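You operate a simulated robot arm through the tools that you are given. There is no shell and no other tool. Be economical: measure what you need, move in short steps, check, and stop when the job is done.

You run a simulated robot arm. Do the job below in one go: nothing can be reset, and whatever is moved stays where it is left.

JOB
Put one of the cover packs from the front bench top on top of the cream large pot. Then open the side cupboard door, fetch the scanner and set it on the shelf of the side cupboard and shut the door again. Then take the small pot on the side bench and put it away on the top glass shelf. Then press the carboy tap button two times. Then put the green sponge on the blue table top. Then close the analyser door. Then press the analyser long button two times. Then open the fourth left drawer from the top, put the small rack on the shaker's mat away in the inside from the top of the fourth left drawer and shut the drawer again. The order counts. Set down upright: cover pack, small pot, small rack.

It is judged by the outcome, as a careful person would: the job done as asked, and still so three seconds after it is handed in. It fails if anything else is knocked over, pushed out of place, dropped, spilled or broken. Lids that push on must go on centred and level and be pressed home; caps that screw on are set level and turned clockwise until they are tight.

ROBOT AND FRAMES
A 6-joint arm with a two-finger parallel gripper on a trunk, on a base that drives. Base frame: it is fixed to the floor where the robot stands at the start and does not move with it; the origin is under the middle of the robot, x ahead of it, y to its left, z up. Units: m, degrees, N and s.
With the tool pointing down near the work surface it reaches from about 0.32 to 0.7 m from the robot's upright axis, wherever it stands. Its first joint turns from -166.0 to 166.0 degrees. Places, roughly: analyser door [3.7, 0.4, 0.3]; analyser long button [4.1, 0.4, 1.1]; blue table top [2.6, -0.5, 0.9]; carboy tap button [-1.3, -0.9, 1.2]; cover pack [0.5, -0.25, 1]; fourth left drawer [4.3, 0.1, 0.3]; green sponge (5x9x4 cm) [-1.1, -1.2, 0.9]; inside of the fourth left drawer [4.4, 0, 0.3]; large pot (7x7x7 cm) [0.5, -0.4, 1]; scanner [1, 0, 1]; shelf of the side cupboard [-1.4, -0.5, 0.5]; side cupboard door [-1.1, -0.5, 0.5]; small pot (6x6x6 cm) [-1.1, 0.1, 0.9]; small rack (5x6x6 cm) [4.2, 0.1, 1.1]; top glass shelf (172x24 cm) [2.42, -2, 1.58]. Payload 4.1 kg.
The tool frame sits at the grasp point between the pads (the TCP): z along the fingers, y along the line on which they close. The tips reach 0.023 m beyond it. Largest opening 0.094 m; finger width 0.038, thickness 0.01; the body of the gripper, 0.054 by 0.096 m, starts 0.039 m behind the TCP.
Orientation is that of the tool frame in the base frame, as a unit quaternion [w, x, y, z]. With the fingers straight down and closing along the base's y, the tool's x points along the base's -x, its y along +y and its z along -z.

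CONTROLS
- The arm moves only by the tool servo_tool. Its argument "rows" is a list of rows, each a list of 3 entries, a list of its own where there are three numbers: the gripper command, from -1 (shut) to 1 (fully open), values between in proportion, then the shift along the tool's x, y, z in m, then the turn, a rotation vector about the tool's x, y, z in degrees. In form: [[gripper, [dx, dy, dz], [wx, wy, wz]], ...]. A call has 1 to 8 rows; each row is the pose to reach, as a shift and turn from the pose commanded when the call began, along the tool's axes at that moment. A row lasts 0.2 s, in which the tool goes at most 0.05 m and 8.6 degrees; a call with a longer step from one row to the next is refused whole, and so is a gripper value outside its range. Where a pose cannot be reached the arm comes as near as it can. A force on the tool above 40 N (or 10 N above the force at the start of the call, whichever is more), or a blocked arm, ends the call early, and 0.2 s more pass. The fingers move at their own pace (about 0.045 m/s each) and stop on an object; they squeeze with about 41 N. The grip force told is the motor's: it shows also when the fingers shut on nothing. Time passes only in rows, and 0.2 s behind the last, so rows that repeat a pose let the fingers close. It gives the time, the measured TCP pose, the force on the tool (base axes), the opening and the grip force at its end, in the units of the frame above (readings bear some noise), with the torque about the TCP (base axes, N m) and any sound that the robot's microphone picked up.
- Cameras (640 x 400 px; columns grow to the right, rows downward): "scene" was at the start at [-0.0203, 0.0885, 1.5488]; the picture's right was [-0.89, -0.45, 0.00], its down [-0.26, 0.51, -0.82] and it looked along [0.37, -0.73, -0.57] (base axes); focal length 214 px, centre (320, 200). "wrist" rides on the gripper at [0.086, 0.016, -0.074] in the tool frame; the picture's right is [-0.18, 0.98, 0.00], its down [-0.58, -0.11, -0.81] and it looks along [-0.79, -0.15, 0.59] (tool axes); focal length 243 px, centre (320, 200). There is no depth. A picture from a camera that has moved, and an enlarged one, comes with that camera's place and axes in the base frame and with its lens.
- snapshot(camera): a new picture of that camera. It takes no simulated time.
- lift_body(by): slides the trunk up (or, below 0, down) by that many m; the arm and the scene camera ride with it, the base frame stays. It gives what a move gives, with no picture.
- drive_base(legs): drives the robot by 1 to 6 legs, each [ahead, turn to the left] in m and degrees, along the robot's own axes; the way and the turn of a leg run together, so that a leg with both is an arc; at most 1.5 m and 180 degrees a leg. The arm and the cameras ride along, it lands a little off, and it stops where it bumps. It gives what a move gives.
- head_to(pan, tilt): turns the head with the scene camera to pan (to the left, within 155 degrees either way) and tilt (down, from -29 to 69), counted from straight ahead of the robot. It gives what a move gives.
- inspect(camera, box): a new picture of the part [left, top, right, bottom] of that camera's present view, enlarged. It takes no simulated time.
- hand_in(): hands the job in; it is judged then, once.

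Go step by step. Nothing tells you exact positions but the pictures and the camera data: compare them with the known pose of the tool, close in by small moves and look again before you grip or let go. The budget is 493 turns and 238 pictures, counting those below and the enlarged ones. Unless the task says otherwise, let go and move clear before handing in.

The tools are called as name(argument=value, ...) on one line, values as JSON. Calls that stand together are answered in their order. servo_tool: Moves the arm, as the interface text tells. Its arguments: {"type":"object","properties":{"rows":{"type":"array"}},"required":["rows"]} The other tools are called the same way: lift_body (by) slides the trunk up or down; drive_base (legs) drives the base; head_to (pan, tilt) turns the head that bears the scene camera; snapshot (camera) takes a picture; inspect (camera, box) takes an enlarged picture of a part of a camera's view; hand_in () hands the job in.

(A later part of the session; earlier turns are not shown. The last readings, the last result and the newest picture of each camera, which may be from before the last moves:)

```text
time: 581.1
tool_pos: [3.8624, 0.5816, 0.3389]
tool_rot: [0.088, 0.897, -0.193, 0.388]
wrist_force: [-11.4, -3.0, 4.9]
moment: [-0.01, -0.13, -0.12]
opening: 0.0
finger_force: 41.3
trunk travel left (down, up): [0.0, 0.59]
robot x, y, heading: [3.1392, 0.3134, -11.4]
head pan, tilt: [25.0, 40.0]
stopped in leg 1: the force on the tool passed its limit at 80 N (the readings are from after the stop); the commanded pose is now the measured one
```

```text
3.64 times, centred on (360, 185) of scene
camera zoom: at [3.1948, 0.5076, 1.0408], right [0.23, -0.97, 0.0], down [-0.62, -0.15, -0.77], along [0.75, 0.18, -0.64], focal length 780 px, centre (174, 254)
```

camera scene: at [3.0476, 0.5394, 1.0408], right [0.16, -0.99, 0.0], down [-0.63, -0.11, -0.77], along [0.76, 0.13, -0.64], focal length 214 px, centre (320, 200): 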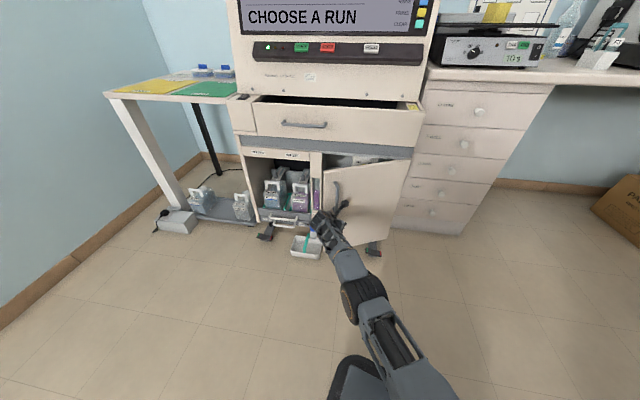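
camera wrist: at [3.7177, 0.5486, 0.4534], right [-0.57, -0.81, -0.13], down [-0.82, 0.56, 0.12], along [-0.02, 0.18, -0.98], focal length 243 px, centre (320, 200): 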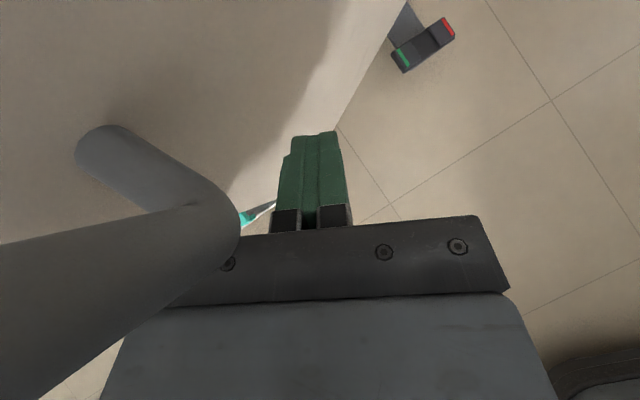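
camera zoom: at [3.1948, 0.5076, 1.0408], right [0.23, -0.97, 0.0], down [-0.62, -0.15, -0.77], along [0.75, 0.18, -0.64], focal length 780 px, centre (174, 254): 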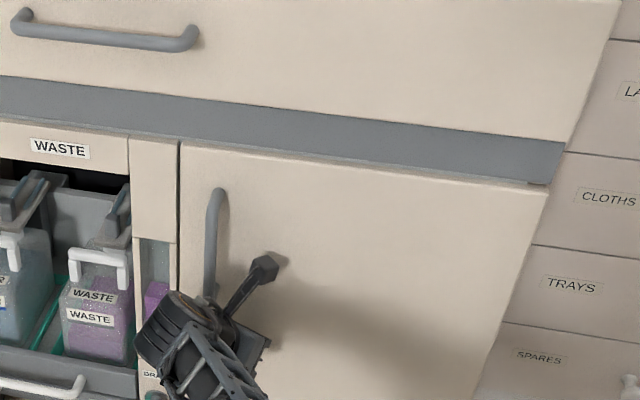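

The door is hard against its stop: shut. I back away well clear of the open drawer, then raise for the button.

drive_base(legs=[[-0.3, 0]])

lift_body(by=0.4)

lift_body(by=0.15)

head_to(pan=20, tilt=25)

snapshot(camera="scene")

```text
time: 583.2
tool_pos: [3.5707, 0.6379, 0.3382]
tool_rot: [0.089, 0.897, -0.194, 0.387]
wrist_force: [1.2, -1.0, -0.7]
moment: [-0.03, 0.01, 0.01]
opening: 0.0
finger_force: 41.1
trunk travel left (down, up): [0.0, 0.59]
robot x, y, heading: [2.8389, 0.3742, -11.8]
head pan, tilt: [25.0, 40.0]
```

```text
time: 587.0
tool_pos: [3.5699, 0.6394, 0.738]
tool_rot: [0.089, 0.897, -0.195, 0.387]
wrist_force: [0.3, 1.1, -0.2]
moment: [0.01, 0.0, 0.03]
opening: 0.0
finger_force: 41.2
trunk travel left (down, up): [-0.4, 0.19]
robot x, y, heading: [2.845, 0.3741, -11.7]
head pan, tilt: [25.0, 40.0]
```

```text
time: 588.8
tool_pos: [3.5703, 0.6385, 0.8869]
tool_rot: [0.089, 0.897, -0.194, 0.388]
wrist_force: [-0.7, 0.2, 0.0]
moment: [-0.01, 0.01, -0.01]
opening: 0.0001
finger_force: 40.8
trunk travel left (down, up): [-0.55, 0.04]
robot x, y, heading: [2.8428, 0.373, -11.7]
head pan, tilt: [25.0, 40.0]
```

```text
time: 589.5
tool_pos: [3.571, 0.6386, 0.8871]
tool_rot: [0.09, 0.897, -0.195, 0.387]
wrist_force: [0.3, 0.1, 0.1]
moment: [-0.01, -0.03, 0.0]
opening: 0.0001
finger_force: 41.9
trunk travel left (down, up): [-0.55, 0.04]
robot x, y, heading: [2.8464, 0.3694, -11.8]
head pan, tilt: [20.0, 25.0]
```

```text
53 pictures are left
camera scene: at [2.9111, 0.5618, 1.6141], right [0.14, -0.99, 0.0], down [-0.42, -0.06, -0.91], along [0.9, 0.13, -0.42], focal length 214 px, centre (320, 200)
```

scene: 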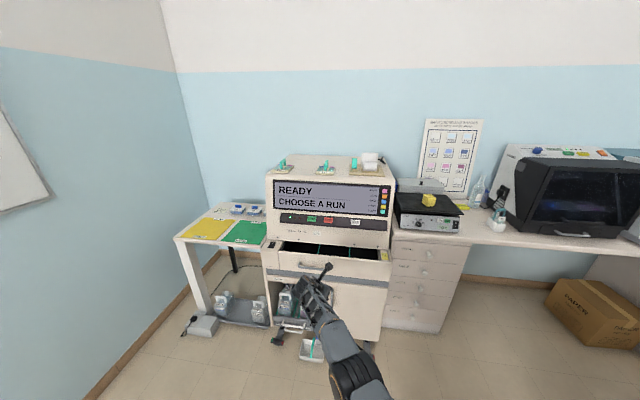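

The LONG button works out at about (4.085,0.355,1.115). I pull the tool back, level it and raise it to button height before moving in.

servo_tool(rows=[[-1, [0.0153, 0.0266, -0.0294], [0, 5, 0]], [-1, [0.0305, 0.0533, -0.0588], [0, 10, 0]], [-1, [0.0458, 0.0799, -0.0881], [0, 15, 0]], [-1, [0.061, 0.1065, -0.1175], [0, 20, 0]], [-1, [0.0763, 0.1331, -0.1469], [0, 25, 0]], [-1, [0.0915, 0.1598, -0.1763], [0, 30, 0]], [-1, [0.1068, 0.1864, -0.2056], [0, 35, 0]], [-1, [0.122, 0.213, -0.235], [0, 40, 0]]])

drive_base(legs=[[0, -7], [0.45, 0], [0, 19]])

snapshot(camera="wrist")

```text
time: 591.3
tool_pos: [3.4033, 0.4824, 1.1403]
tool_rot: [0.15, 0.71, -0.152, 0.671]
wrist_force: [-0.6, 0.7, 0.2]
moment: [0.03, -0.03, -0.01]
opening: 0.0
finger_force: 40.8
trunk travel left (down, up): [-0.55, 0.04]
robot x, y, heading: [2.846, 0.3723, -11.9]
head pan, tilt: [20.0, 25.0]
```

```text
time: 595.7
tool_pos: [3.8, 0.4507, 1.1403]
tool_rot: [0.08, 0.722, -0.078, 0.682]
wrist_force: [0.6, 0.7, 0.2]
moment: [-0.02, 0.0, 0.01]
opening: 0.0001
finger_force: 40.8
trunk travel left (down, up): [-0.55, 0.04]
robot x, y, heading: [3.2763, 0.2274, 0.2]
head pan, tilt: [20.0, 25.0]
```

```text
52 pictures are left
camera wrist: at [3.7286, 0.4511, 1.2301], right [-0.23, -0.96, -0.17], down [-0.79, 0.29, -0.54], along [0.56, 0.02, -0.83], focal length 243 px, centre (320, 200)
```

wrist: 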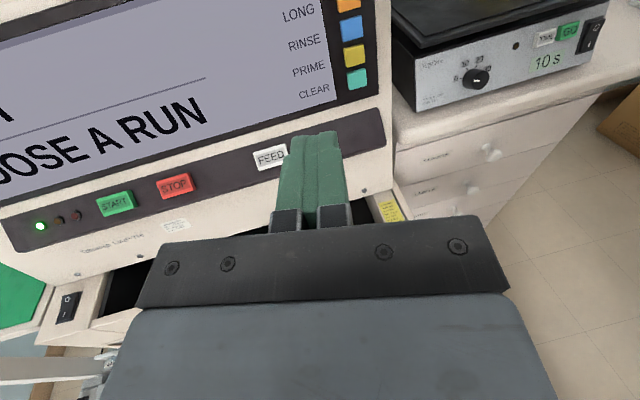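

The LONG button is confirmed near (4.085,0.353,1.11). The fingertip is taller than the button spacing, so I tilt the tool down: then only its upper tip edge makes contact.

servo_tool(rows=[[-1, [-0.0039, 0.0055, 0.0357], [0, -4.5, 0]], [-1, [-0.0078, 0.011, 0.0714], [0, -9, 0]], [-1, [-0.0117, 0.0166, 0.107], [0, -13.5, 0]], [-1, [-0.0156, 0.0221, 0.1427], [0, -18, 0]], [-1, [-0.0195, 0.0276, 0.1784], [0, -22.5, 0]], [-1, [-0.0234, 0.0331, 0.2141], [0, -27, 0]], [-1, [-0.0234, 0.0331, 0.2141], [0, -27, 0]]])

snapshot(camera="wrist")

inspect(camera="scene", box=[250, 150, 450, 290])

```text
time: 597.3
tool_pos: [3.9999, 0.3701, 1.1042]
tool_rot: [0.059, 0.862, -0.094, 0.495]
wrist_force: [0.3, 1.4, 0.0]
moment: [0.0, -0.04, 0.03]
opening: 0.0
finger_force: 40.7
trunk travel left (down, up): [-0.55, 0.04]
robot x, y, heading: [3.275, 0.2235, -0.1]
head pan, tilt: [20.0, 25.0]
```

```text
51 pictures are left
camera wrist: at [3.9771, 0.3611, 1.217], right [-0.31, -0.94, -0.15], down [-0.94, 0.32, -0.1], along [0.14, 0.11, -0.98], focal length 243 px, centre (320, 200)
```

wrist: 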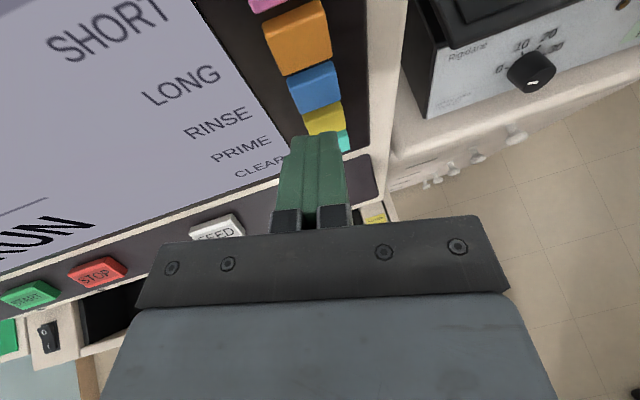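

```text
2.86 times, centred on (350, 220) of scene
camera zoom: at [3.3018, 0.4255, 1.6142], right [0.34, -0.94, 0.0], down [-0.4, -0.15, -0.91], along [0.85, 0.31, -0.42], focal length 613 px, centre (234, 143)
```

zoom: 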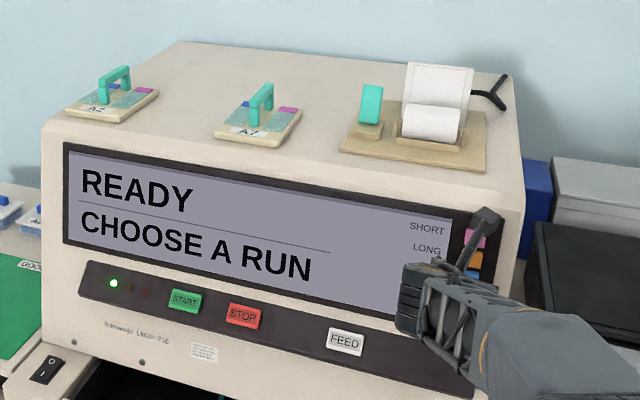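

servo_tool(rows=[[-1, [0.0105, 0.0012, 0.008], [0, 0, 0]], [-1, [0.0209, 0.0024, 0.0158], [0, 0, 0]], [-1, [0.0248, 0.0006, 0.0225], [0, 0, 0]], [-1, [0.0273, -0.0005, 0.0267], [0, 0, 0]], [-1, [0.0288, -0.0011, 0.0293], [0, 0, 0]]])

snapshot(camera="wrist")

```text
time: 598.5
tool_pos: [4.0339, 0.3645, 1.1146]
tool_rot: [0.059, 0.862, -0.093, 0.495]
wrist_force: [-29.5, -0.6, -7.1]
moment: [0.0, 0.11, -0.07]
opening: 0.0
finger_force: 41.3
trunk travel left (down, up): [-0.55, 0.04]
robot x, y, heading: [3.274, 0.228, 0.2]
head pan, tilt: [20.0, 25.0]
heard: click, click
```

```text
49 pictures are left
camera wrist: at [4.0109, 0.3539, 1.2274], right [-0.31, -0.94, -0.15], down [-0.94, 0.32, -0.1], along [0.14, 0.11, -0.98], focal length 243 px, centre (320, 200)
```

wrist: 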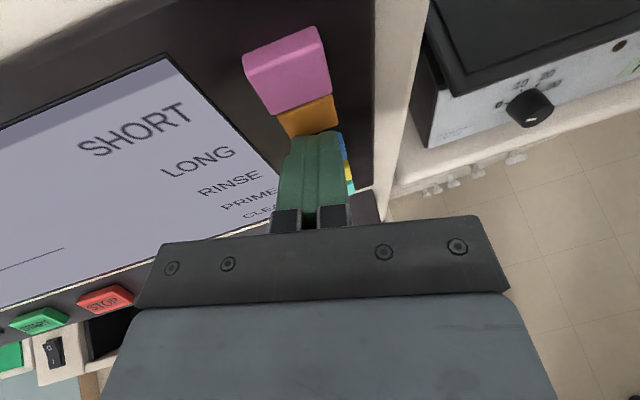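

Two clicks were heard, so the tip may have touched a neighbouring button too. I back off and look at the display.

servo_tool(rows=[[-1, [-0.01, 0.0044, -0.0168], [0, 0, 0]], [-1, [-0.02, 0.0088, -0.0337], [0, 0, 0]], [-1, [-0.02, 0.0088, -0.0337], [0, 0, 0]]])

inspect(camera="scene", box=[250, 170, 430, 270])

```text
time: 599.3
tool_pos: [3.9981, 0.3652, 1.1171]
tool_rot: [0.059, 0.861, -0.094, 0.496]
wrist_force: [-0.7, 1.3, 0.0]
moment: [0.02, 0.0, 0.03]
opening: 0.0001
finger_force: 40.9
trunk travel left (down, up): [-0.55, 0.04]
robot x, y, heading: [3.2796, 0.2289, -0.2]
head pan, tilt: [20.0, 25.0]
```

```text
3.56 times, centred on (340, 220) of scene
camera zoom: at [3.3018, 0.4255, 1.6142], right [0.34, -0.94, 0.0], down [-0.4, -0.15, -0.91], along [0.85, 0.31, -0.42], focal length 763 px, centre (249, 129)
```

zoom: 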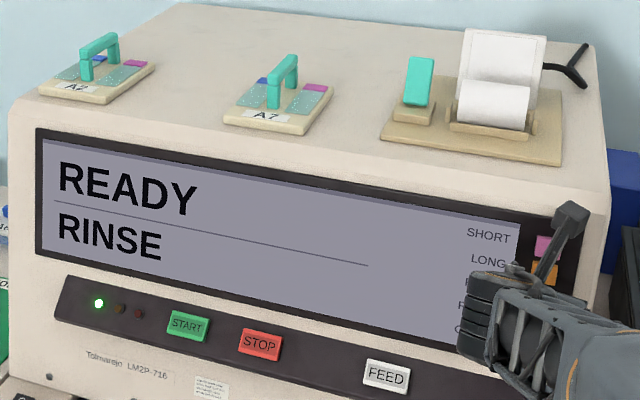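

The display now says RINSE, so that press caught the button below (my fingertip contact is lower than assumed). I steepen the tool and aim higher so only LONG can be touched, checking before pressing.

servo_tool(rows=[[-1, [0.007, 0, 0.003], [0, -5, 0]], [-1, [0.014, 0, 0.006], [0, -10, 0]], [-1, [0.0205, 0, 0.0094], [0, -15, 0]], [-1, [0.0205, 0, 0.0094], [0, -15, 0]]])

snapshot(camera="wrist")

```text
time: 600.3
tool_pos: [4.0179, 0.36, 1.1289]
tool_rot: [0.046, 0.919, -0.101, 0.378]
wrist_force: [0.5, 0.2, 0.2]
moment: [0.0, -0.01, 0.0]
opening: 0.0
finger_force: 41.3
trunk travel left (down, up): [-0.55, 0.04]
robot x, y, heading: [3.2789, 0.2263, 0.2]
head pan, tilt: [20.0, 25.0]
```

```text
47 pictures are left
camera wrist: at [4.0226, 0.3429, 1.2425], right [-0.34, -0.93, -0.12], down [-0.93, 0.32, 0.16], along [-0.11, 0.17, -0.98], focal length 243 px, centre (320, 200)
```

wrist: 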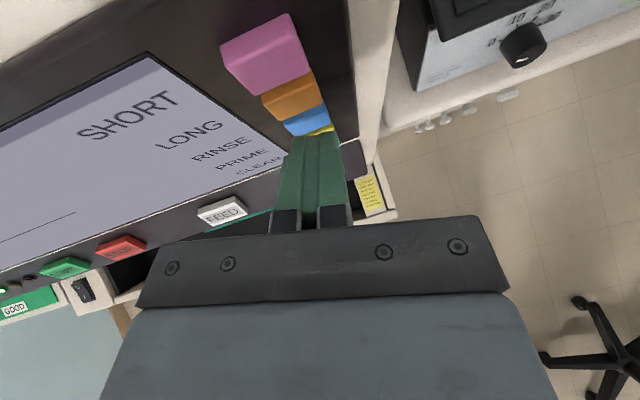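

Fingertip height now matches the LONG button's centre. I press forward gently.

servo_tool(rows=[[-1, [0.0069, -0.0022, 0.0069], [0, 0, 0]], [-1, [0.0125, -0.004, 0.0123], [0, 0, 0]], [-1, [0.0146, -0.0046, 0.0144], [0, 0, 0]], [-1, [0.0166, -0.0053, 0.0165], [0, 0, 0]]])

snapshot(camera="wrist")

```text
time: 601.4
tool_pos: [4.0374, 0.3595, 1.1277]
tool_rot: [0.047, 0.92, -0.1, 0.375]
wrist_force: [-25.5, -3.0, 5.8]
moment: [-0.02, -0.04, -0.16]
opening: 0.0
finger_force: 40.7
trunk travel left (down, up): [-0.55, 0.04]
robot x, y, heading: [3.2779, 0.2259, 0.2]
head pan, tilt: [20.0, 25.0]
heard: click
stopped in row 4: the force on the tool passed its limit at 42 N (the readings are from after the stop); the commanded pose is now the measured one
```

```text
46 pictures are left
camera wrist: at [4.0416, 0.3435, 1.2415], right [-0.35, -0.93, -0.12], down [-0.93, 0.33, 0.17], along [-0.12, 0.17, -0.98], focal length 243 px, centre (320, 200)
```

wrist: 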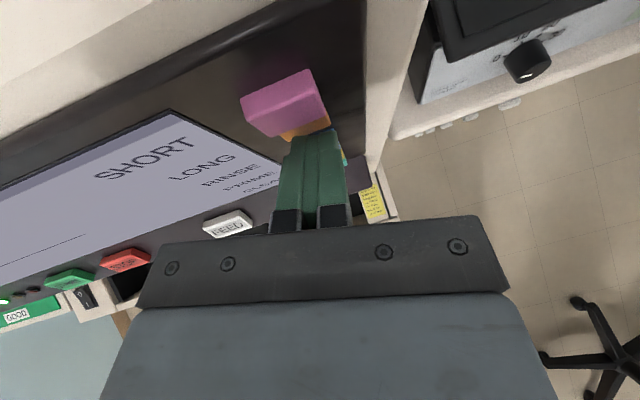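

One click. I back off and read the display.

servo_tool(rows=[[-1, [-0.0104, 0.0033, -0.0103], [0, 0, 0]], [-1, [-0.0173, 0.0055, -0.0172], [0, 0, 0]], [-1, [-0.0173, 0.0055, -0.0172], [0, 0, 0]]])

inspect(camera="scene", box=[250, 170, 430, 270])

```text
time: 602.2
tool_pos: [4.0157, 0.3599, 1.1241]
tool_rot: [0.047, 0.921, -0.1, 0.374]
wrist_force: [-0.1, 0.4, -0.3]
moment: [-0.02, -0.04, 0.0]
opening: 0.0003
finger_force: 41.3
trunk travel left (down, up): [-0.55, 0.04]
robot x, y, heading: [3.2761, 0.2268, 0.2]
head pan, tilt: [20.0, 25.0]
```

```text
3.56 times, centred on (340, 220) of scene
camera zoom: at [3.3012, 0.4255, 1.6141], right [0.35, -0.94, 0.0], down [-0.4, -0.15, -0.91], along [0.85, 0.31, -0.42], focal length 763 px, centre (249, 129)
```

zoom: 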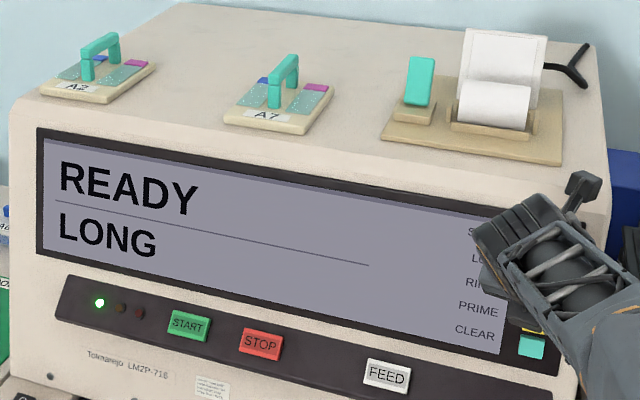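

The display now shows LONG. By the geometry and the two clicks, the first contact pressed LONG as well as RINSE, so with this clean press LONG has been actuated twice; I leave it there. Next, the drawers: fourth from the top is "TRAYS". I retract and shift right.

servo_tool(rows=[[-1, [-0.01, 0.008, -0.035], [0, 0, 0]], [-1, [-0.03, 0.018, -0.07], [0, 5, 0]], [-1, [-0.05, 0.028, -0.105], [0, 12, 0]], [-1, [-0.07, 0.038, -0.14], [0, 19, 0]], [-1, [-0.09, 0.048, -0.175], [0, 26, 0]], [-1, [-0.11, 0.058, -0.205], [0, 33, 0]], [-1, [-0.13, 0.068, -0.235], [0, 40, 0]]])

drive_base(legs=[[0, -60], [0.3, 0], [0, 60]])

head_to(pan=0, tilt=45)

snapshot(camera="scene")

```text
time: 603.8
tool_pos: [3.7504, 0.3528, 1.2038]
tool_rot: [0.079, 0.736, -0.078, 0.667]
wrist_force: [-0.1, 0.0, 0.7]
moment: [0.01, 0.01, -0.01]
opening: 0.0001
finger_force: 41.6
trunk travel left (down, up): [-0.55, 0.04]
robot x, y, heading: [3.2762, 0.2235, 0.5]
head pan, tilt: [20.0, 25.0]
```

```text
time: 611.1
tool_pos: [3.9033, 0.1004, 1.2047]
tool_rot: [0.073, 0.738, -0.071, 0.667]
wrist_force: [1.1, 0.9, 0.7]
moment: [-0.01, 0.02, -0.01]
opening: 0.0
finger_force: 40.8
trunk travel left (down, up): [-0.55, 0.04]
robot x, y, heading: [3.4318, -0.0334, 1.2]
head pan, tilt: [20.0, 25.0]
```

```text
time: 612.0
tool_pos: [3.9035, 0.0998, 1.2034]
tool_rot: [0.073, 0.737, -0.071, 0.668]
wrist_force: [-0.3, -0.3, -0.1]
moment: [-0.06, 0.02, 0.0]
opening: 0.0003
finger_force: 40.5
trunk travel left (down, up): [-0.55, 0.04]
robot x, y, heading: [3.4304, -0.0347, 1.2]
head pan, tilt: [0.0, 45.0]
```

```text
44 pictures are left
camera scene: at [3.4477, 0.1337, 1.5836], right [0.02, -1.0, 0.0], down [-0.71, -0.02, -0.71], along [0.71, 0.02, -0.71], focal length 214 px, centre (320, 200)
```

scene: 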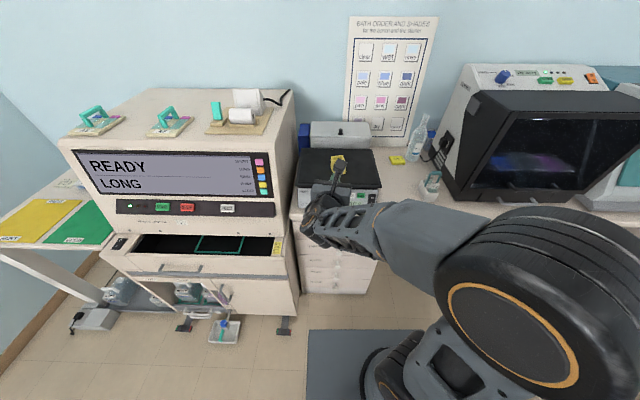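

drive_base(legs=[[-0.1, 0]])

lift_body(by=-0.4)

lift_body(by=-0.15)

servo_tool(rows=[[1, [-0.04, 0.003, 0], [0, 0, 0]], [1, [-0.08, 0.006, 0], [0, 0, 0]], [1, [-0.12, 0.01, 0], [0, 0, 0]], [1, [-0.16, 0.013, 0], [0, 0, 0]], [1, [-0.2, 0.016, 0], [0, 0, 0]], [1, [-0.24, 0.02, 0], [0, 0, 0]], [1, [-0.28, 0.025, 0], [0, 0, 0]], [1, [-0.32, 0.03, 0], [0, 0, 0]]])

snapshot(camera="wrist")

snapshot(camera="scene")

```text
time: 613.1
tool_pos: [3.8023, 0.0982, 1.2052]
tool_rot: [0.074, 0.738, -0.072, 0.667]
wrist_force: [-0.7, -0.3, -0.5]
moment: [0.02, 0.01, 0.02]
opening: 0.0
finger_force: 41.2
trunk travel left (down, up): [-0.55, 0.04]
robot x, y, heading: [3.3304, -0.0351, 1.4]
head pan, tilt: [0.0, 45.0]
```

```text
time: 616.9
tool_pos: [3.8045, 0.0982, 0.8036]
tool_rot: [0.073, 0.738, -0.071, 0.667]
wrist_force: [0.5, 0.0, -0.5]
moment: [0.0, 0.02, -0.02]
opening: 0.0
finger_force: 41.2
trunk travel left (down, up): [-0.15, 0.44]
robot x, y, heading: [3.3294, -0.0392, 1.5]
head pan, tilt: [0.0, 45.0]
```

```text
time: 618.7
tool_pos: [3.803, 0.0986, 0.6551]
tool_rot: [0.074, 0.737, -0.072, 0.667]
wrist_force: [0.1, -0.2, 0.5]
moment: [-0.04, -0.01, 0.02]
opening: 0.0003
finger_force: 40.9
trunk travel left (down, up): [0.0, 0.59]
robot x, y, heading: [3.3314, -0.032, 1.3]
head pan, tilt: [0.0, 45.0]
```

```text
time: 620.5
tool_pos: [3.7644, 0.0715, 0.3367]
tool_rot: [0.073, 0.738, -0.072, 0.667]
wrist_force: [-0.4, 0.4, 0.0]
moment: [-0.01, 0.03, -0.02]
opening: 0.0939
finger_force: 0.0
trunk travel left (down, up): [0.0, 0.59]
robot x, y, heading: [3.3276, -0.0354, 1.3]
head pan, tilt: [0.0, 45.0]
```

```text
43 pictures are left
camera wrist: at [3.6975, 0.0691, 0.4307], right [-0.22, -0.96, -0.17], down [-0.82, 0.28, -0.5], along [0.53, 0.03, -0.85], focal length 243 px, centre (320, 200)
```

wrist: 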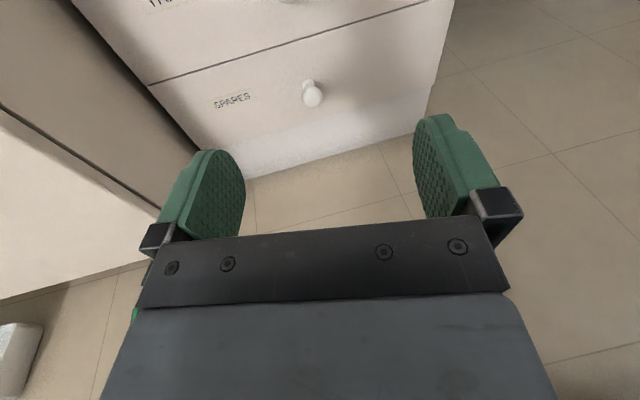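

```text
42 pictures are left
camera scene: at [3.348, 0.1313, 1.0337], right [0.02, -1.0, 0.0], down [-0.71, -0.02, -0.71], along [0.71, 0.02, -0.71], focal length 214 px, centre (320, 200)
```

scene: 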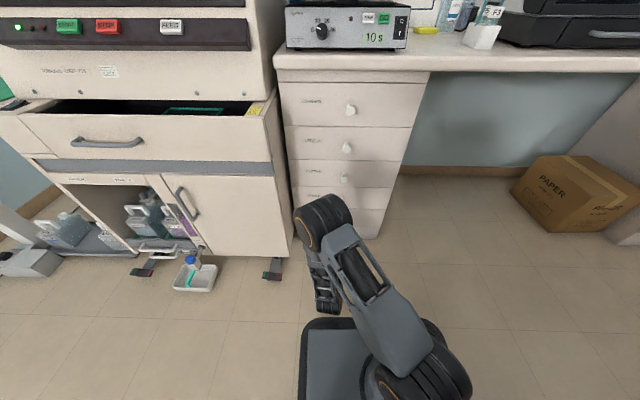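

The TRAYS knob should be at about (4.035,0.052,0.335). I approach with open fingers.

servo_tool(rows=[[1, [0.0047, -0.0087, 0.0458], [0, 0, 0]], [1, [0.0094, -0.0174, 0.0917], [0, 0, 0]], [1, [0.0141, -0.0261, 0.1375], [0, 0, 0]], [1, [0.0188, -0.0348, 0.1834], [0, 0, 0]], [1, [0.0188, -0.0348, 0.1834], [0, 0, 0]]])

snapshot(camera="wrist")

```text
time: 621.7
tool_pos: [3.9513, 0.0664, 0.3366]
tool_rot: [0.073, 0.738, -0.071, 0.668]
wrist_force: [0.5, 0.0, -1.1]
moment: [-0.02, 0.01, -0.06]
opening: 0.0941
finger_force: 0.2
trunk travel left (down, up): [0.0, 0.59]
robot x, y, heading: [3.3333, -0.0381, 1.4]
head pan, tilt: [0.0, 45.0]
```

```text
41 pictures are left
camera wrist: at [3.8843, 0.0658, 0.4304], right [-0.22, -0.96, -0.17], down [-0.82, 0.27, -0.5], along [0.53, 0.03, -0.85], focal length 243 px, centre (320, 200)
```

wrist: 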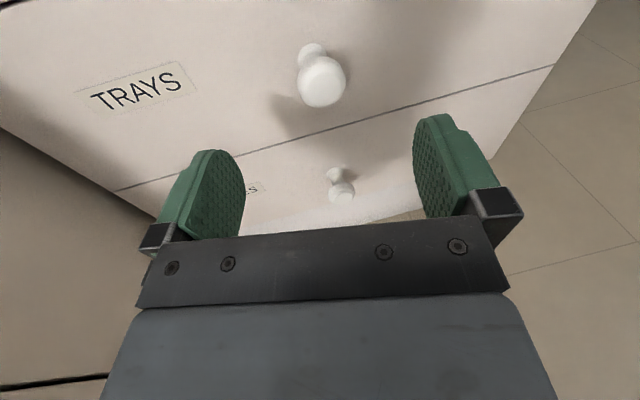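

servo_tool(rows=[[1, [0.005, 0, 0.025], [0, 0, 0]], [1, [0.009, 0, 0.05], [0, 0, 0]], [1, [0.0125, 0, 0.07], [0, 0, 0]], [1, [0.0125, 0, 0.07], [0, 0, 0]]])

snapshot(camera="wrist")

```text
time: 622.7
tool_pos: [4.0233, 0.0522, 0.3414]
tool_rot: [0.074, 0.737, -0.072, 0.668]
wrist_force: [-0.4, 0.5, 0.2]
moment: [0.02, 0.02, -0.01]
opening: 0.0939
finger_force: 0.0
trunk travel left (down, up): [0.0, 0.59]
robot x, y, heading: [3.3287, -0.0353, 1.2]
head pan, tilt: [0.0, 45.0]
```

```text
40 pictures are left
camera wrist: at [3.9552, 0.051, 0.4353], right [-0.22, -0.96, -0.17], down [-0.82, 0.27, -0.5], along [0.53, 0.03, -0.85], focal length 243 px, centre (320, 200)
```

wrist: 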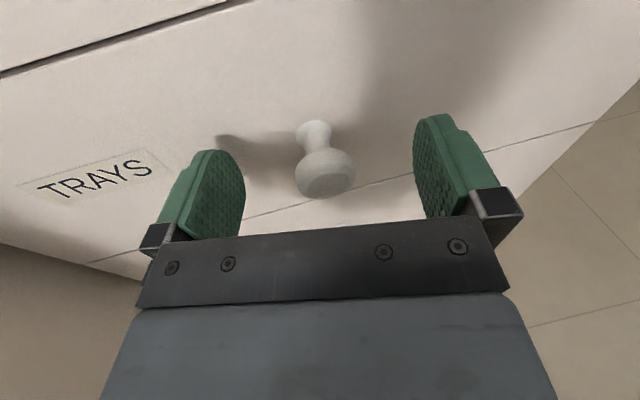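

servo_tool(rows=[[-1, [0, 0, 0.006], [0, 0, 0]], [-1, [0, 0, 0.006], [0, 0, 0]], [-1, [0, 0, 0.006], [0, 0, 0]], [-1, [0, 0, 0.006], [0, 0, 0]], [-1, [0, 0, 0.006], [0, 0, 0]]])

drive_base(legs=[[-0.1, 0]])

```text
time: 623.9
tool_pos: [4.0286, 0.0499, 0.3402]
tool_rot: [0.074, 0.737, -0.072, 0.668]
wrist_force: [-4.0, -12.8, 1.9]
moment: [-0.26, 0.08, -0.02]
opening: 0.0319
finger_force: 45.1
trunk travel left (down, up): [0.0, 0.59]
robot x, y, heading: [3.3276, -0.0347, 1.3]
head pan, tilt: [0.0, 45.0]
```

```text
time: 625.0
tool_pos: [3.929, 0.0501, 0.341]
tool_rot: [0.072, 0.738, -0.07, 0.668]
wrist_force: [0.5, -7.8, 0.4]
moment: [0.04, 0.0, 0.01]
opening: 0.0318
finger_force: 44.4
trunk travel left (down, up): [0.0, 0.59]
robot x, y, heading: [3.2307, -0.0404, 1.2]
head pan, tilt: [0.0, 45.0]
```

The drawer follows. I pull another 15 cm.

drive_base(legs=[[-0.15, 0]])

snapshot(camera="scene")

```text
time: 626.0
tool_pos: [3.8625, 0.0499, 0.379]
tool_rot: [0.067, 0.713, -0.072, 0.694]
wrist_force: [0.6, -0.3, 0.4]
moment: [-0.01, -0.06, -0.02]
opening: 0.0
finger_force: 42.1
trunk travel left (down, up): [0.0, 0.59]
robot x, y, heading: [3.1816, -0.0376, 0.9]
head pan, tilt: [0.0, 45.0]
stopped in leg 1: the force on the tool passed its limit at 53 N (the readings are from after the stop); the commanded pose is now the measured one
```

```text
39 pictures are left
camera scene: at [3.2452, 0.1285, 1.0409], right [0.02, -1.0, 0.0], down [-0.74, -0.01, -0.67], along [0.67, 0.01, -0.74], focal length 214 px, centre (320, 200)
```

scene: 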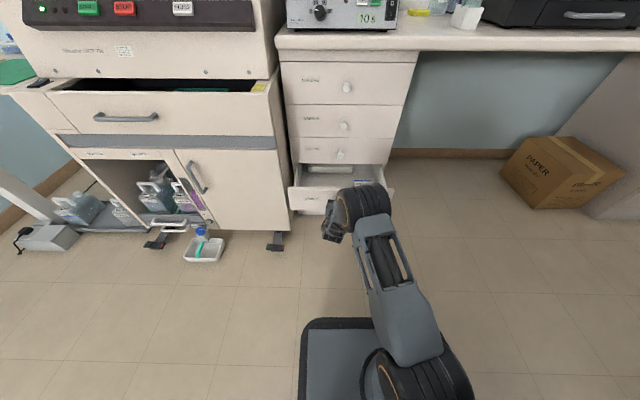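

inspect(camera="scene", box=[270, 140, 420, 250])

snapshot(camera="wrist")

```text
3.64 times, centred on (345, 195) of scene
camera zoom: at [3.2452, 0.1285, 1.0409], right [0.02, -1.0, 0.0], down [-0.74, -0.01, -0.67], along [0.67, 0.01, -0.74], focal length 780 px, centre (229, 218)
```

zoom: 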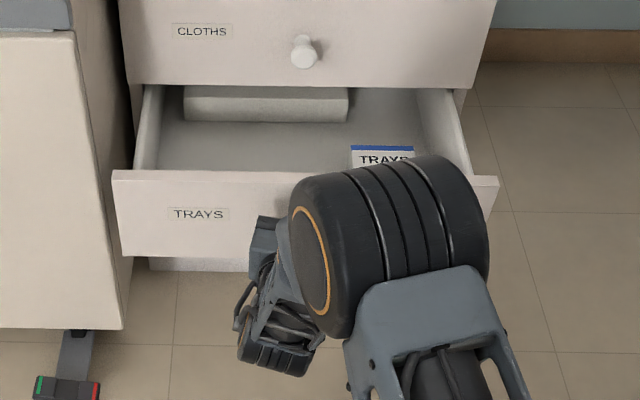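

```text
37 pictures are left
camera wrist: at [3.7874, 0.048, 0.4671], right [-0.2, -0.96, -0.19], down [-0.78, 0.27, -0.56], along [0.59, 0.04, -0.81], focal length 243 px, centre (320, 200)
```

wrist: 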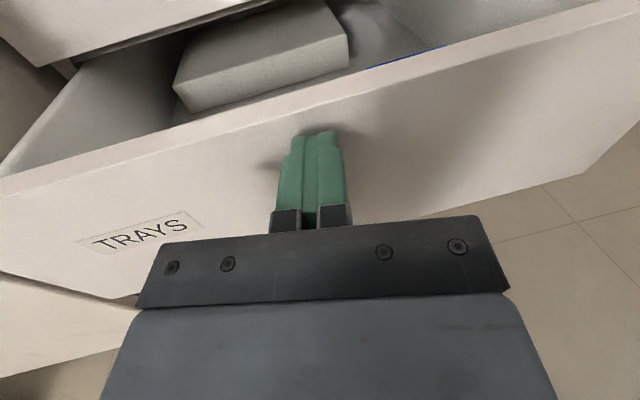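

The drawer opened about 16 cm and then the knob slipped with high force. I re-grip the knob and test whether it opens further.

servo_tool(rows=[[1, [0, 0, -0.01], [0, 0, 0]], [1, [0, 0, -0.01], [0, 0, 0]], [1, [-0.02, 0, -0.01], [0, -2, 0]], [1, [-0.043, 0, 0.0], [0, -4, 0]], [1, [-0.043, 0, 0.006], [0, -4, 0]], [-1, [-0.043, 0, 0.006], [0, -4, 0]], [-1, [-0.043, 0, 0.006], [0, -4, 0]], [-1, [-0.043, 0, 0.006], [0, -4, 0]]])

servo_tool(rows=[[-1, [0, 0, 0], [0, 0, 0]], [-1, [0, 0, -0.02], [0, 0, 0]], [-1, [0, 0, -0.04], [0, 0, 0]], [-1, [0, 0, -0.06], [0, 0, 0]]])

```text
time: 627.8
tool_pos: [3.8645, 0.0514, 0.3327]
tool_rot: [0.064, 0.739, -0.073, 0.667]
wrist_force: [0.0, 5.2, -0.9]
moment: [0.03, -0.01, -0.02]
opening: 0.0321
finger_force: 21.5
trunk travel left (down, up): [0.0, 0.59]
robot x, y, heading: [3.1787, -0.0421, 0.9]
head pan, tilt: [0.0, 45.0]
```

```text
time: 628.8
tool_pos: [3.7989, 0.051, 0.3479]
tool_rot: [0.069, 0.732, -0.081, 0.673]
wrist_force: [0.5, 3.4, -36.5]
moment: [0.11, 0.27, 0.03]
opening: 0.0316
finger_force: 45.2
trunk travel left (down, up): [0.0, 0.59]
robot x, y, heading: [3.1802, -0.0444, 0.6]
head pan, tilt: [0.0, 45.0]
stopped in row 4: the force on the tool passed its limit at 45 N (the readings are from after the stop); the commanded pose is now the measured one
```

It opens further when pulled straight; the stop was only a vertical bind. I relieve that and pull exactly along -x.

servo_tool(rows=[[-1, [-0.006, 0, 0], [0, 0, 0]], [-1, [-0.0125, 0.0042, -0.0195], [0, 0, 0]], [-1, [-0.0145, 0.0084, -0.039], [0, 0, 0]], [-1, [-0.016, 0.0126, -0.0584], [0, 0, 0]]])

snapshot(camera="wrist")

```text
time: 629.8
tool_pos: [3.7413, 0.0522, 0.3453]
tool_rot: [0.07, 0.722, -0.084, 0.683]
wrist_force: [1.9, -5.6, 34.9]
moment: [-0.15, -0.31, -0.12]
opening: 0.0321
finger_force: 45.0
trunk travel left (down, up): [0.0, 0.59]
robot x, y, heading: [3.1792, -0.0386, 0.6]
head pan, tilt: [0.0, 45.0]
```

```text
36 pictures are left
camera wrist: at [3.6697, 0.0497, 0.4361], right [-0.22, -0.95, -0.2], down [-0.79, 0.3, -0.53], along [0.57, 0.04, -0.82], focal length 243 px, centre (320, 200)
```

wrist: 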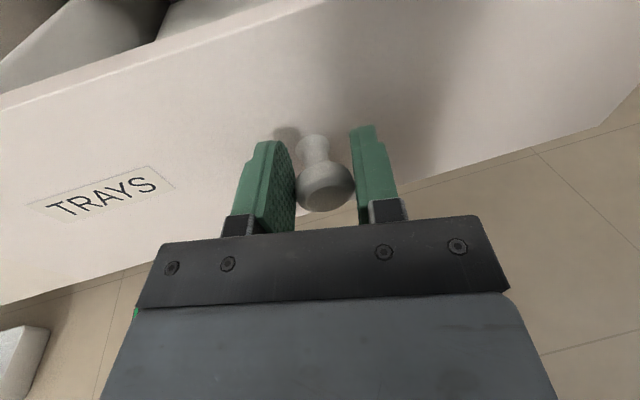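

The drawer is now about 29 cm open — plenty. I release the knob, back off, raise up and go for the small yellow rack on the shaker.

servo_tool(rows=[[0.5, [0, 0, 0], [0, 0, 0]], [0.5, [0, 0, 0], [0, 0, 0]], [0.5, [0, 0, 0], [0, 0, 0]], [0.5, [0, 0, -0.04], [0, 0, 0]], [0.5, [0, 0, -0.08], [0, 0, 0]], [0.5, [0, 0, -0.12], [0, 0, 0]]])

lift_body(by=0.4)

lift_body(by=0.19)

servo_tool(rows=[[0.5, [0.04, 0, 0.01], [0, -7, 0]], [0.5, [0.08, 0, 0.02], [0, -14, 0]], [0.5, [0.12, 0, 0.03], [0, -21, 0]], [0.5, [0.16, 0, 0.04], [0, -28, 0]], [0.5, [0.2, 0, 0.05], [0, -35, 0]], [0.5, [0.24, 0, 0.06], [0, -42, 0]], [0.5, [0.28, 0, 0.07], [0, -49, 0]], [0.5, [0.3, 0, 0.08], [0, -56, 0]]])

```text
time: 631.2
tool_pos: [3.6241, 0.0791, 0.3503]
tool_rot: [0.07, 0.725, -0.082, 0.68]
wrist_force: [-0.8, 0.3, -0.6]
moment: [-0.03, 0.01, -0.02]
opening: 0.0706
finger_force: 0.1
trunk travel left (down, up): [0.0, 0.59]
robot x, y, heading: [3.1788, -0.0392, 0.6]
head pan, tilt: [0.0, 45.0]
```

```text
time: 635.0
tool_pos: [3.6275, 0.0768, 0.752]
tool_rot: [0.07, 0.725, -0.081, 0.681]
wrist_force: [-0.9, 0.2, -0.4]
moment: [-0.01, -0.01, 0.02]
opening: 0.0703
finger_force: 0.1
trunk travel left (down, up): [-0.4, 0.19]
robot x, y, heading: [3.1773, -0.0409, 0.7]
head pan, tilt: [0.0, 45.0]
```

```text
time: 637.1
tool_pos: [3.6281, 0.0763, 0.9443]
tool_rot: [0.07, 0.724, -0.079, 0.682]
wrist_force: [-0.2, -0.2, -0.3]
moment: [0.01, 0.0, 0.03]
opening: 0.0705
finger_force: 0.1
trunk travel left (down, up): [-0.59, 0.0]
robot x, y, heading: [3.1767, -0.0388, 0.8]
head pan, tilt: [0.0, 45.0]
```

```text
time: 637.8
tool_pos: [3.6299, 0.0838, 1.0558]
tool_rot: [0.035, 0.777, -0.106, 0.62]
wrist_force: [-0.4, 0.0, -0.8]
moment: [-0.01, 0.0, 0.02]
opening: 0.0709
finger_force: 0.1
trunk travel left (down, up): [-0.59, 0.0]
robot x, y, heading: [3.1755, -0.0404, 0.2]
head pan, tilt: [0.0, 45.0]
stopped in row 3: the arm was blocked; the commanded pose is now the measured one
```

drive_base(legs=[[0.2, 0]])

servo_tool(rows=[[0.5, [0.035, 0, 0.01], [0, -3, 0]], [0.5, [0.07, 0, 0.03], [0, -8, 0]], [0.5, [0.105, 0, 0.05], [0, -14, 0]], [0.5, [0.14, 0, 0.07], [0, -20, 0]], [0.5, [0.175, 0, 0.09], [0, -26, 0]], [0.5, [0.2, 0, 0.11], [0, -32, 0]], [0.5, [0.22, 0, 0.13], [0, -39, 0]], [0.5, [0.23, 0, 0.14], [0, -46, 0]]])

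snapshot(camera="wrist")

```text
time: 639.4
tool_pos: [3.802, 0.0716, 1.038]
tool_rot: [0.057, 0.798, -0.089, 0.593]
wrist_force: [0.1, -0.5, -0.3]
moment: [0.05, -0.01, 0.02]
opening: 0.0706
finger_force: 0.0
trunk travel left (down, up): [-0.59, 0.0]
robot x, y, heading: [3.3706, -0.0393, 0.4]
head pan, tilt: [0.0, 45.0]
```

```text
time: 641.1
tool_pos: [3.9978, 0.0264, 1.2185]
tool_rot: [0.018, 0.966, -0.106, 0.234]
wrist_force: [0.4, -0.8, 0.5]
moment: [-0.04, -0.03, -0.01]
opening: 0.0704
finger_force: 0.1
trunk travel left (down, up): [-0.59, 0.0]
robot x, y, heading: [3.3761, -0.0361, 0.7]
head pan, tilt: [0.0, 45.0]
```

```text
35 pictures are left
camera wrist: at [4.0359, 0.0001, 1.3242], right [-0.37, -0.93, -0.1], down [-0.84, 0.28, 0.46], along [-0.39, 0.25, -0.88], focal length 243 px, centre (320, 200)
```

wrist: 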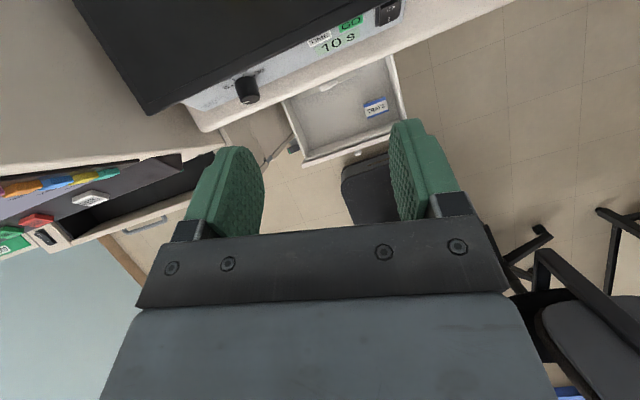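

I need a look at the rack on the shaker from the head.

head_to(pan=-5, tilt=35)

inspect(camera="scene", box=[230, 120, 410, 260])

```text
time: 641.9
tool_pos: [3.9961, 0.0264, 1.2193]
tool_rot: [0.017, 0.966, -0.104, 0.236]
wrist_force: [-0.4, 0.0, -0.3]
moment: [-0.02, 0.01, -0.03]
opening: 0.0705
finger_force: 0.2
trunk travel left (down, up): [-0.59, 0.0]
robot x, y, heading: [3.3744, -0.0375, 0.4]
head pan, tilt: [-5.0, 35.0]
```

```text
2.86 times, centred on (320, 190) of scene
camera zoom: at [3.4006, 0.1222, 1.6383], right [-0.07, -1.0, 0.0], down [-0.57, 0.04, -0.82], along [0.82, -0.06, -0.57], focal length 613 px, centre (320, 229)
```

zoom: 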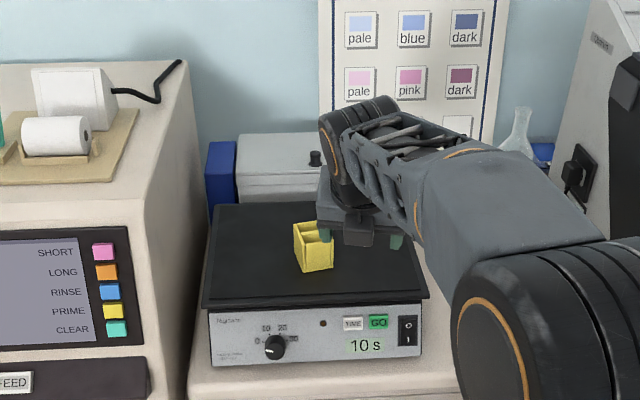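

servo_tool(rows=[[0.7, [0.017, -0.021, 0.0315], [0, 3, 0]], [0.7, [0.034, -0.042, 0.063], [0, 6, 0]], [0.7, [0.051, -0.063, 0.0945], [0, 9, 0]], [0.7, [0.068, -0.0843, 0.126], [0, 12, 0]], [0.7, [0.068, -0.0843, 0.126], [0, 12, 0]]])

snapshot(camera="wrist")

```text
time: 643.1
tool_pos: [4.1314, 0.0855, 1.1359]
tool_rot: [0.029, 0.936, -0.101, 0.335]
wrist_force: [0.0, -0.2, -0.2]
moment: [0.02, -0.01, 0.0]
opening: 0.0798
finger_force: 0.0
trunk travel left (down, up): [-0.59, 0.0]
robot x, y, heading: [3.3734, -0.0407, 0.6]
head pan, tilt: [-5.0, 35.0]
```

```text
33 pictures are left
camera wrist: at [4.1465, 0.0643, 1.2487], right [-0.34, -0.93, -0.13], down [-0.92, 0.3, 0.26], along [-0.2, 0.21, -0.96], focal length 243 px, centre (320, 200)
```

wrist: 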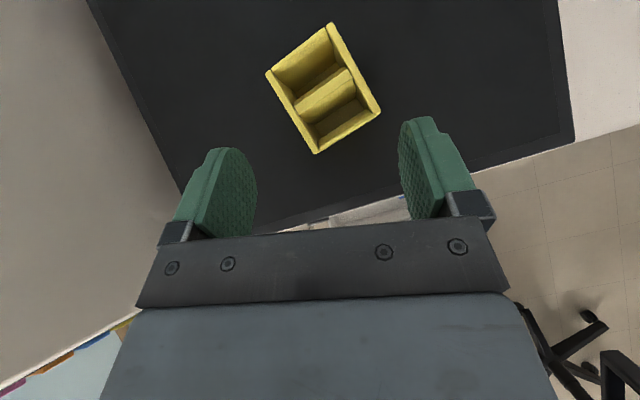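

The rack sits rotated about 30° on the mat, at roughly (4.176,0.072). My wrist limit allows turning about half of that; the closing pads will square up the rest. I turn and move over it.

servo_tool(rows=[[1, [0.0104, 0.001, 0.0085], [3.4, 0, -4.1]], [1, [0.0209, 0.002, 0.0171], [6.7, 0, -8.3]], [1, [0.0313, 0.003, 0.0256], [10.1, 0, -12.4]], [1, [0.0313, 0.003, 0.0256], [10.1, 0, -12.4]]])

snapshot(camera="wrist")

```text
time: 644.1
tool_pos: [4.1699, 0.0732, 1.1388]
tool_rot: [-0.018, 0.941, 0.031, 0.337]
wrist_force: [0.0, 0.2, 0.0]
moment: [0.02, -0.01, -0.05]
opening: 0.0938
finger_force: 0.0
trunk travel left (down, up): [-0.59, 0.0]
robot x, y, heading: [3.3763, -0.0372, 0.5]
head pan, tilt: [-5.0, 35.0]
```

```text
32 pictures are left
camera wrist: at [4.19, 0.0572, 1.2504], right [-0.07, -0.99, -0.13], down [-0.97, 0.04, 0.25], along [-0.25, 0.15, -0.96], focal length 243 px, centre (320, 200)
```

wrist: 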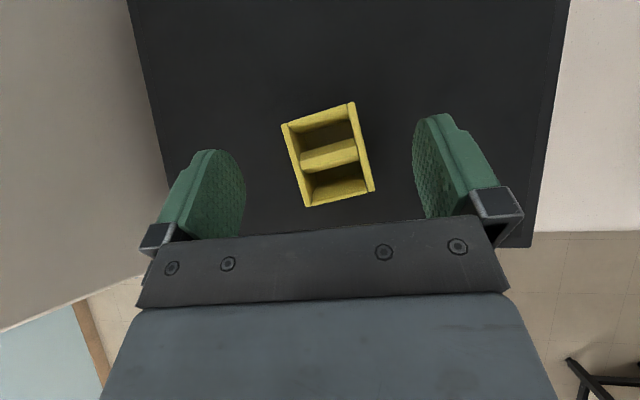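

servo_tool(rows=[[1, [-0.01, 0.0005, 0.018], [1.6, 0, -2]], [1, [-0.02, 0.001, 0.035], [3.2, 0, -3.9]], [1, [-0.026, 0.0014, 0.045], [3.2, 0, -3.9]], [1, [-0.0292, 0.0016, 0.0511], [3.2, 0, -3.9]], [1, [-0.0292, 0.0016, 0.0511], [3.2, 0, -3.9]]])

snapshot(camera="wrist")

```text
time: 645.3
tool_pos: [4.1628, 0.1018, 1.0768]
tool_rot: [-0.021, 0.938, 0.058, 0.34]
wrist_force: [0.0, -0.2, 0.2]
moment: [-0.03, 0.01, 0.01]
opening: 0.0938
finger_force: 0.0
out of reach, approached as far as the arm can: row 1, 2, 3, 4, 5
trunk travel left (down, up): [-0.59, 0.0]
robot x, y, heading: [3.3723, -0.0385, 1.0]
head pan, tilt: [-5.0, 35.0]
```

```text
31 pictures are left
camera wrist: at [4.1844, 0.0878, 1.1889], right [-0.02, -0.99, -0.12], down [-0.97, -0.01, 0.25], along [-0.25, 0.12, -0.96], focal length 243 px, centre (320, 200)
```

wrist: 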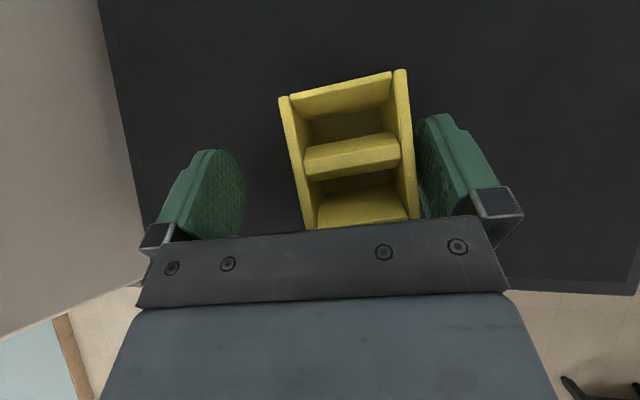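

The wrist limit pulled the tool sideways. I undo that last bit of rotation so the position comes right.

servo_tool(rows=[[1, [0, 0, 0], [-1.6, 0, 2]], [1, [0, 0, 0], [-3.2, 0, 3.9]], [1, [0, 0, 0], [-3.8, 0, 4.6]], [1, [0, 0, 0], [-3.8, 0, 4.6]]])

snapshot(camera="wrist")

```text
time: 646.3
tool_pos: [4.1642, 0.1022, 1.0776]
tool_rot: [-0.015, 0.941, 0.022, 0.337]
wrist_force: [0.0, 0.2, -0.2]
moment: [0.02, -0.01, 0.01]
opening: 0.094
finger_force: 0.2
trunk travel left (down, up): [-0.59, 0.0]
robot x, y, heading: [3.3714, -0.0375, 0.6]
head pan, tilt: [-5.0, 35.0]
```

```text
30 pictures are left
camera wrist: at [4.1845, 0.0841, 1.1889], right [-0.09, -0.99, -0.13], down [-0.97, 0.06, 0.26], along [-0.24, 0.15, -0.96], focal length 243 px, centre (320, 200)
```

wrist: 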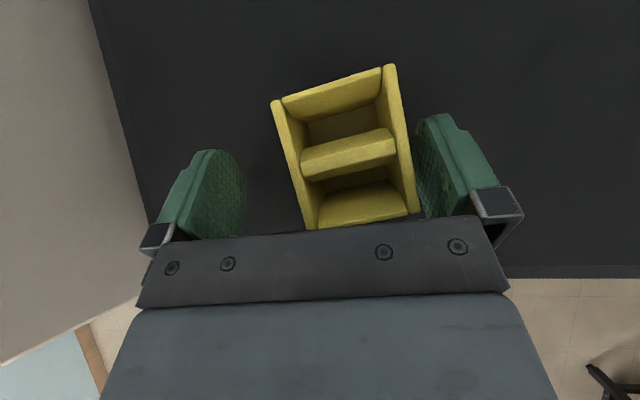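

I shift 1 cm to centre the rack between the pads, then close slowly.

servo_tool(rows=[[1, [0.005, 0.006, 0.004], [0, 0, 0]], [1, [0.0104, 0.0118, 0.0085], [0, 0, 0]], [0.5, [0.0104, 0.0118, 0.0085], [0, 0, 0]], [0.2, [0.0104, 0.0118, 0.0085], [0, 0, 0]], [-0.2, [0.0104, 0.0118, 0.0085], [0, 0, 0]], [-1, [0.0104, 0.0118, 0.0085], [0, 0, 0]], [-1, [0.0104, 0.0118, 0.0085], [0, 0, 0]], [-1, [0.0104, 0.0118, 0.0085], [0, 0, 0]]])

snapshot(camera="wrist")

```text
time: 648.1
tool_pos: [4.1793, 0.0893, 1.0769]
tool_rot: [-0.015, 0.941, 0.022, 0.338]
wrist_force: [1.2, 0.1, 1.7]
moment: [-0.08, -0.01, 0.02]
opening: 0.0494
finger_force: 41.2
trunk travel left (down, up): [-0.59, 0.0]
robot x, y, heading: [3.3756, -0.0391, 0.6]
head pan, tilt: [-5.0, 35.0]
```

```text
29 pictures are left
camera wrist: at [4.1989, 0.0731, 1.1896], right [-0.09, -0.99, -0.13], down [-0.97, 0.06, 0.25], along [-0.24, 0.15, -0.96], focal length 243 px, centre (320, 200)
```

wrist: 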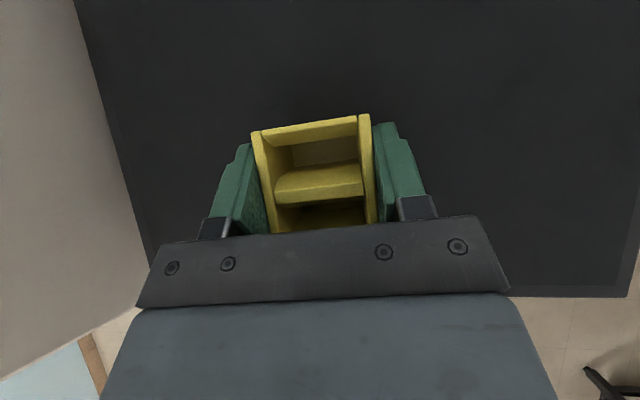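

Squared up and gripped at 5 cm. I lift and check.

servo_tool(rows=[[-1, [0.0127, 0, -0.0155], [0, 0, 0]], [-1, [0.0254, 0, -0.031], [0, 0, 0]], [-1, [0.0381, 0, -0.0464], [0, 0, 0]], [-1, [0.02, 0, -0.075], [0, 0, 0]], [-1, [0.0, 0, -0.11], [0, 0, 0]], [-1, [-0.02, 0, -0.145], [0, 0, 0]], [-1, [-0.04, 0, -0.18], [0, 0, 0]], [-1, [-0.06, 0, -0.215], [0, 0, 0]]])

snapshot(camera="wrist")

```text
time: 649.9
tool_pos: [3.9959, 0.0778, 1.2068]
tool_rot: [-0.015, 0.941, 0.022, 0.338]
wrist_force: [-0.5, 0.2, -1.2]
moment: [-0.01, 0.03, -0.01]
opening: 0.0494
finger_force: 40.7
trunk travel left (down, up): [-0.59, 0.0]
robot x, y, heading: [3.3753, -0.038, 0.4]
head pan, tilt: [-5.0, 35.0]
```

```text
28 pictures are left
camera wrist: at [4.0166, 0.0611, 1.3183], right [-0.09, -0.99, -0.13], down [-0.97, 0.06, 0.25], along [-0.24, 0.15, -0.96], focal length 243 px, centre (320, 200)
```

wrist: 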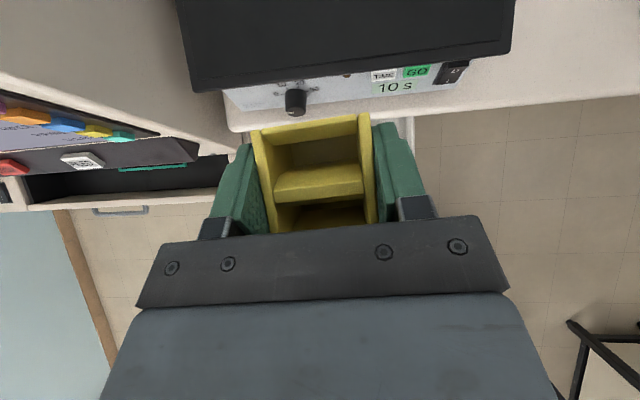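

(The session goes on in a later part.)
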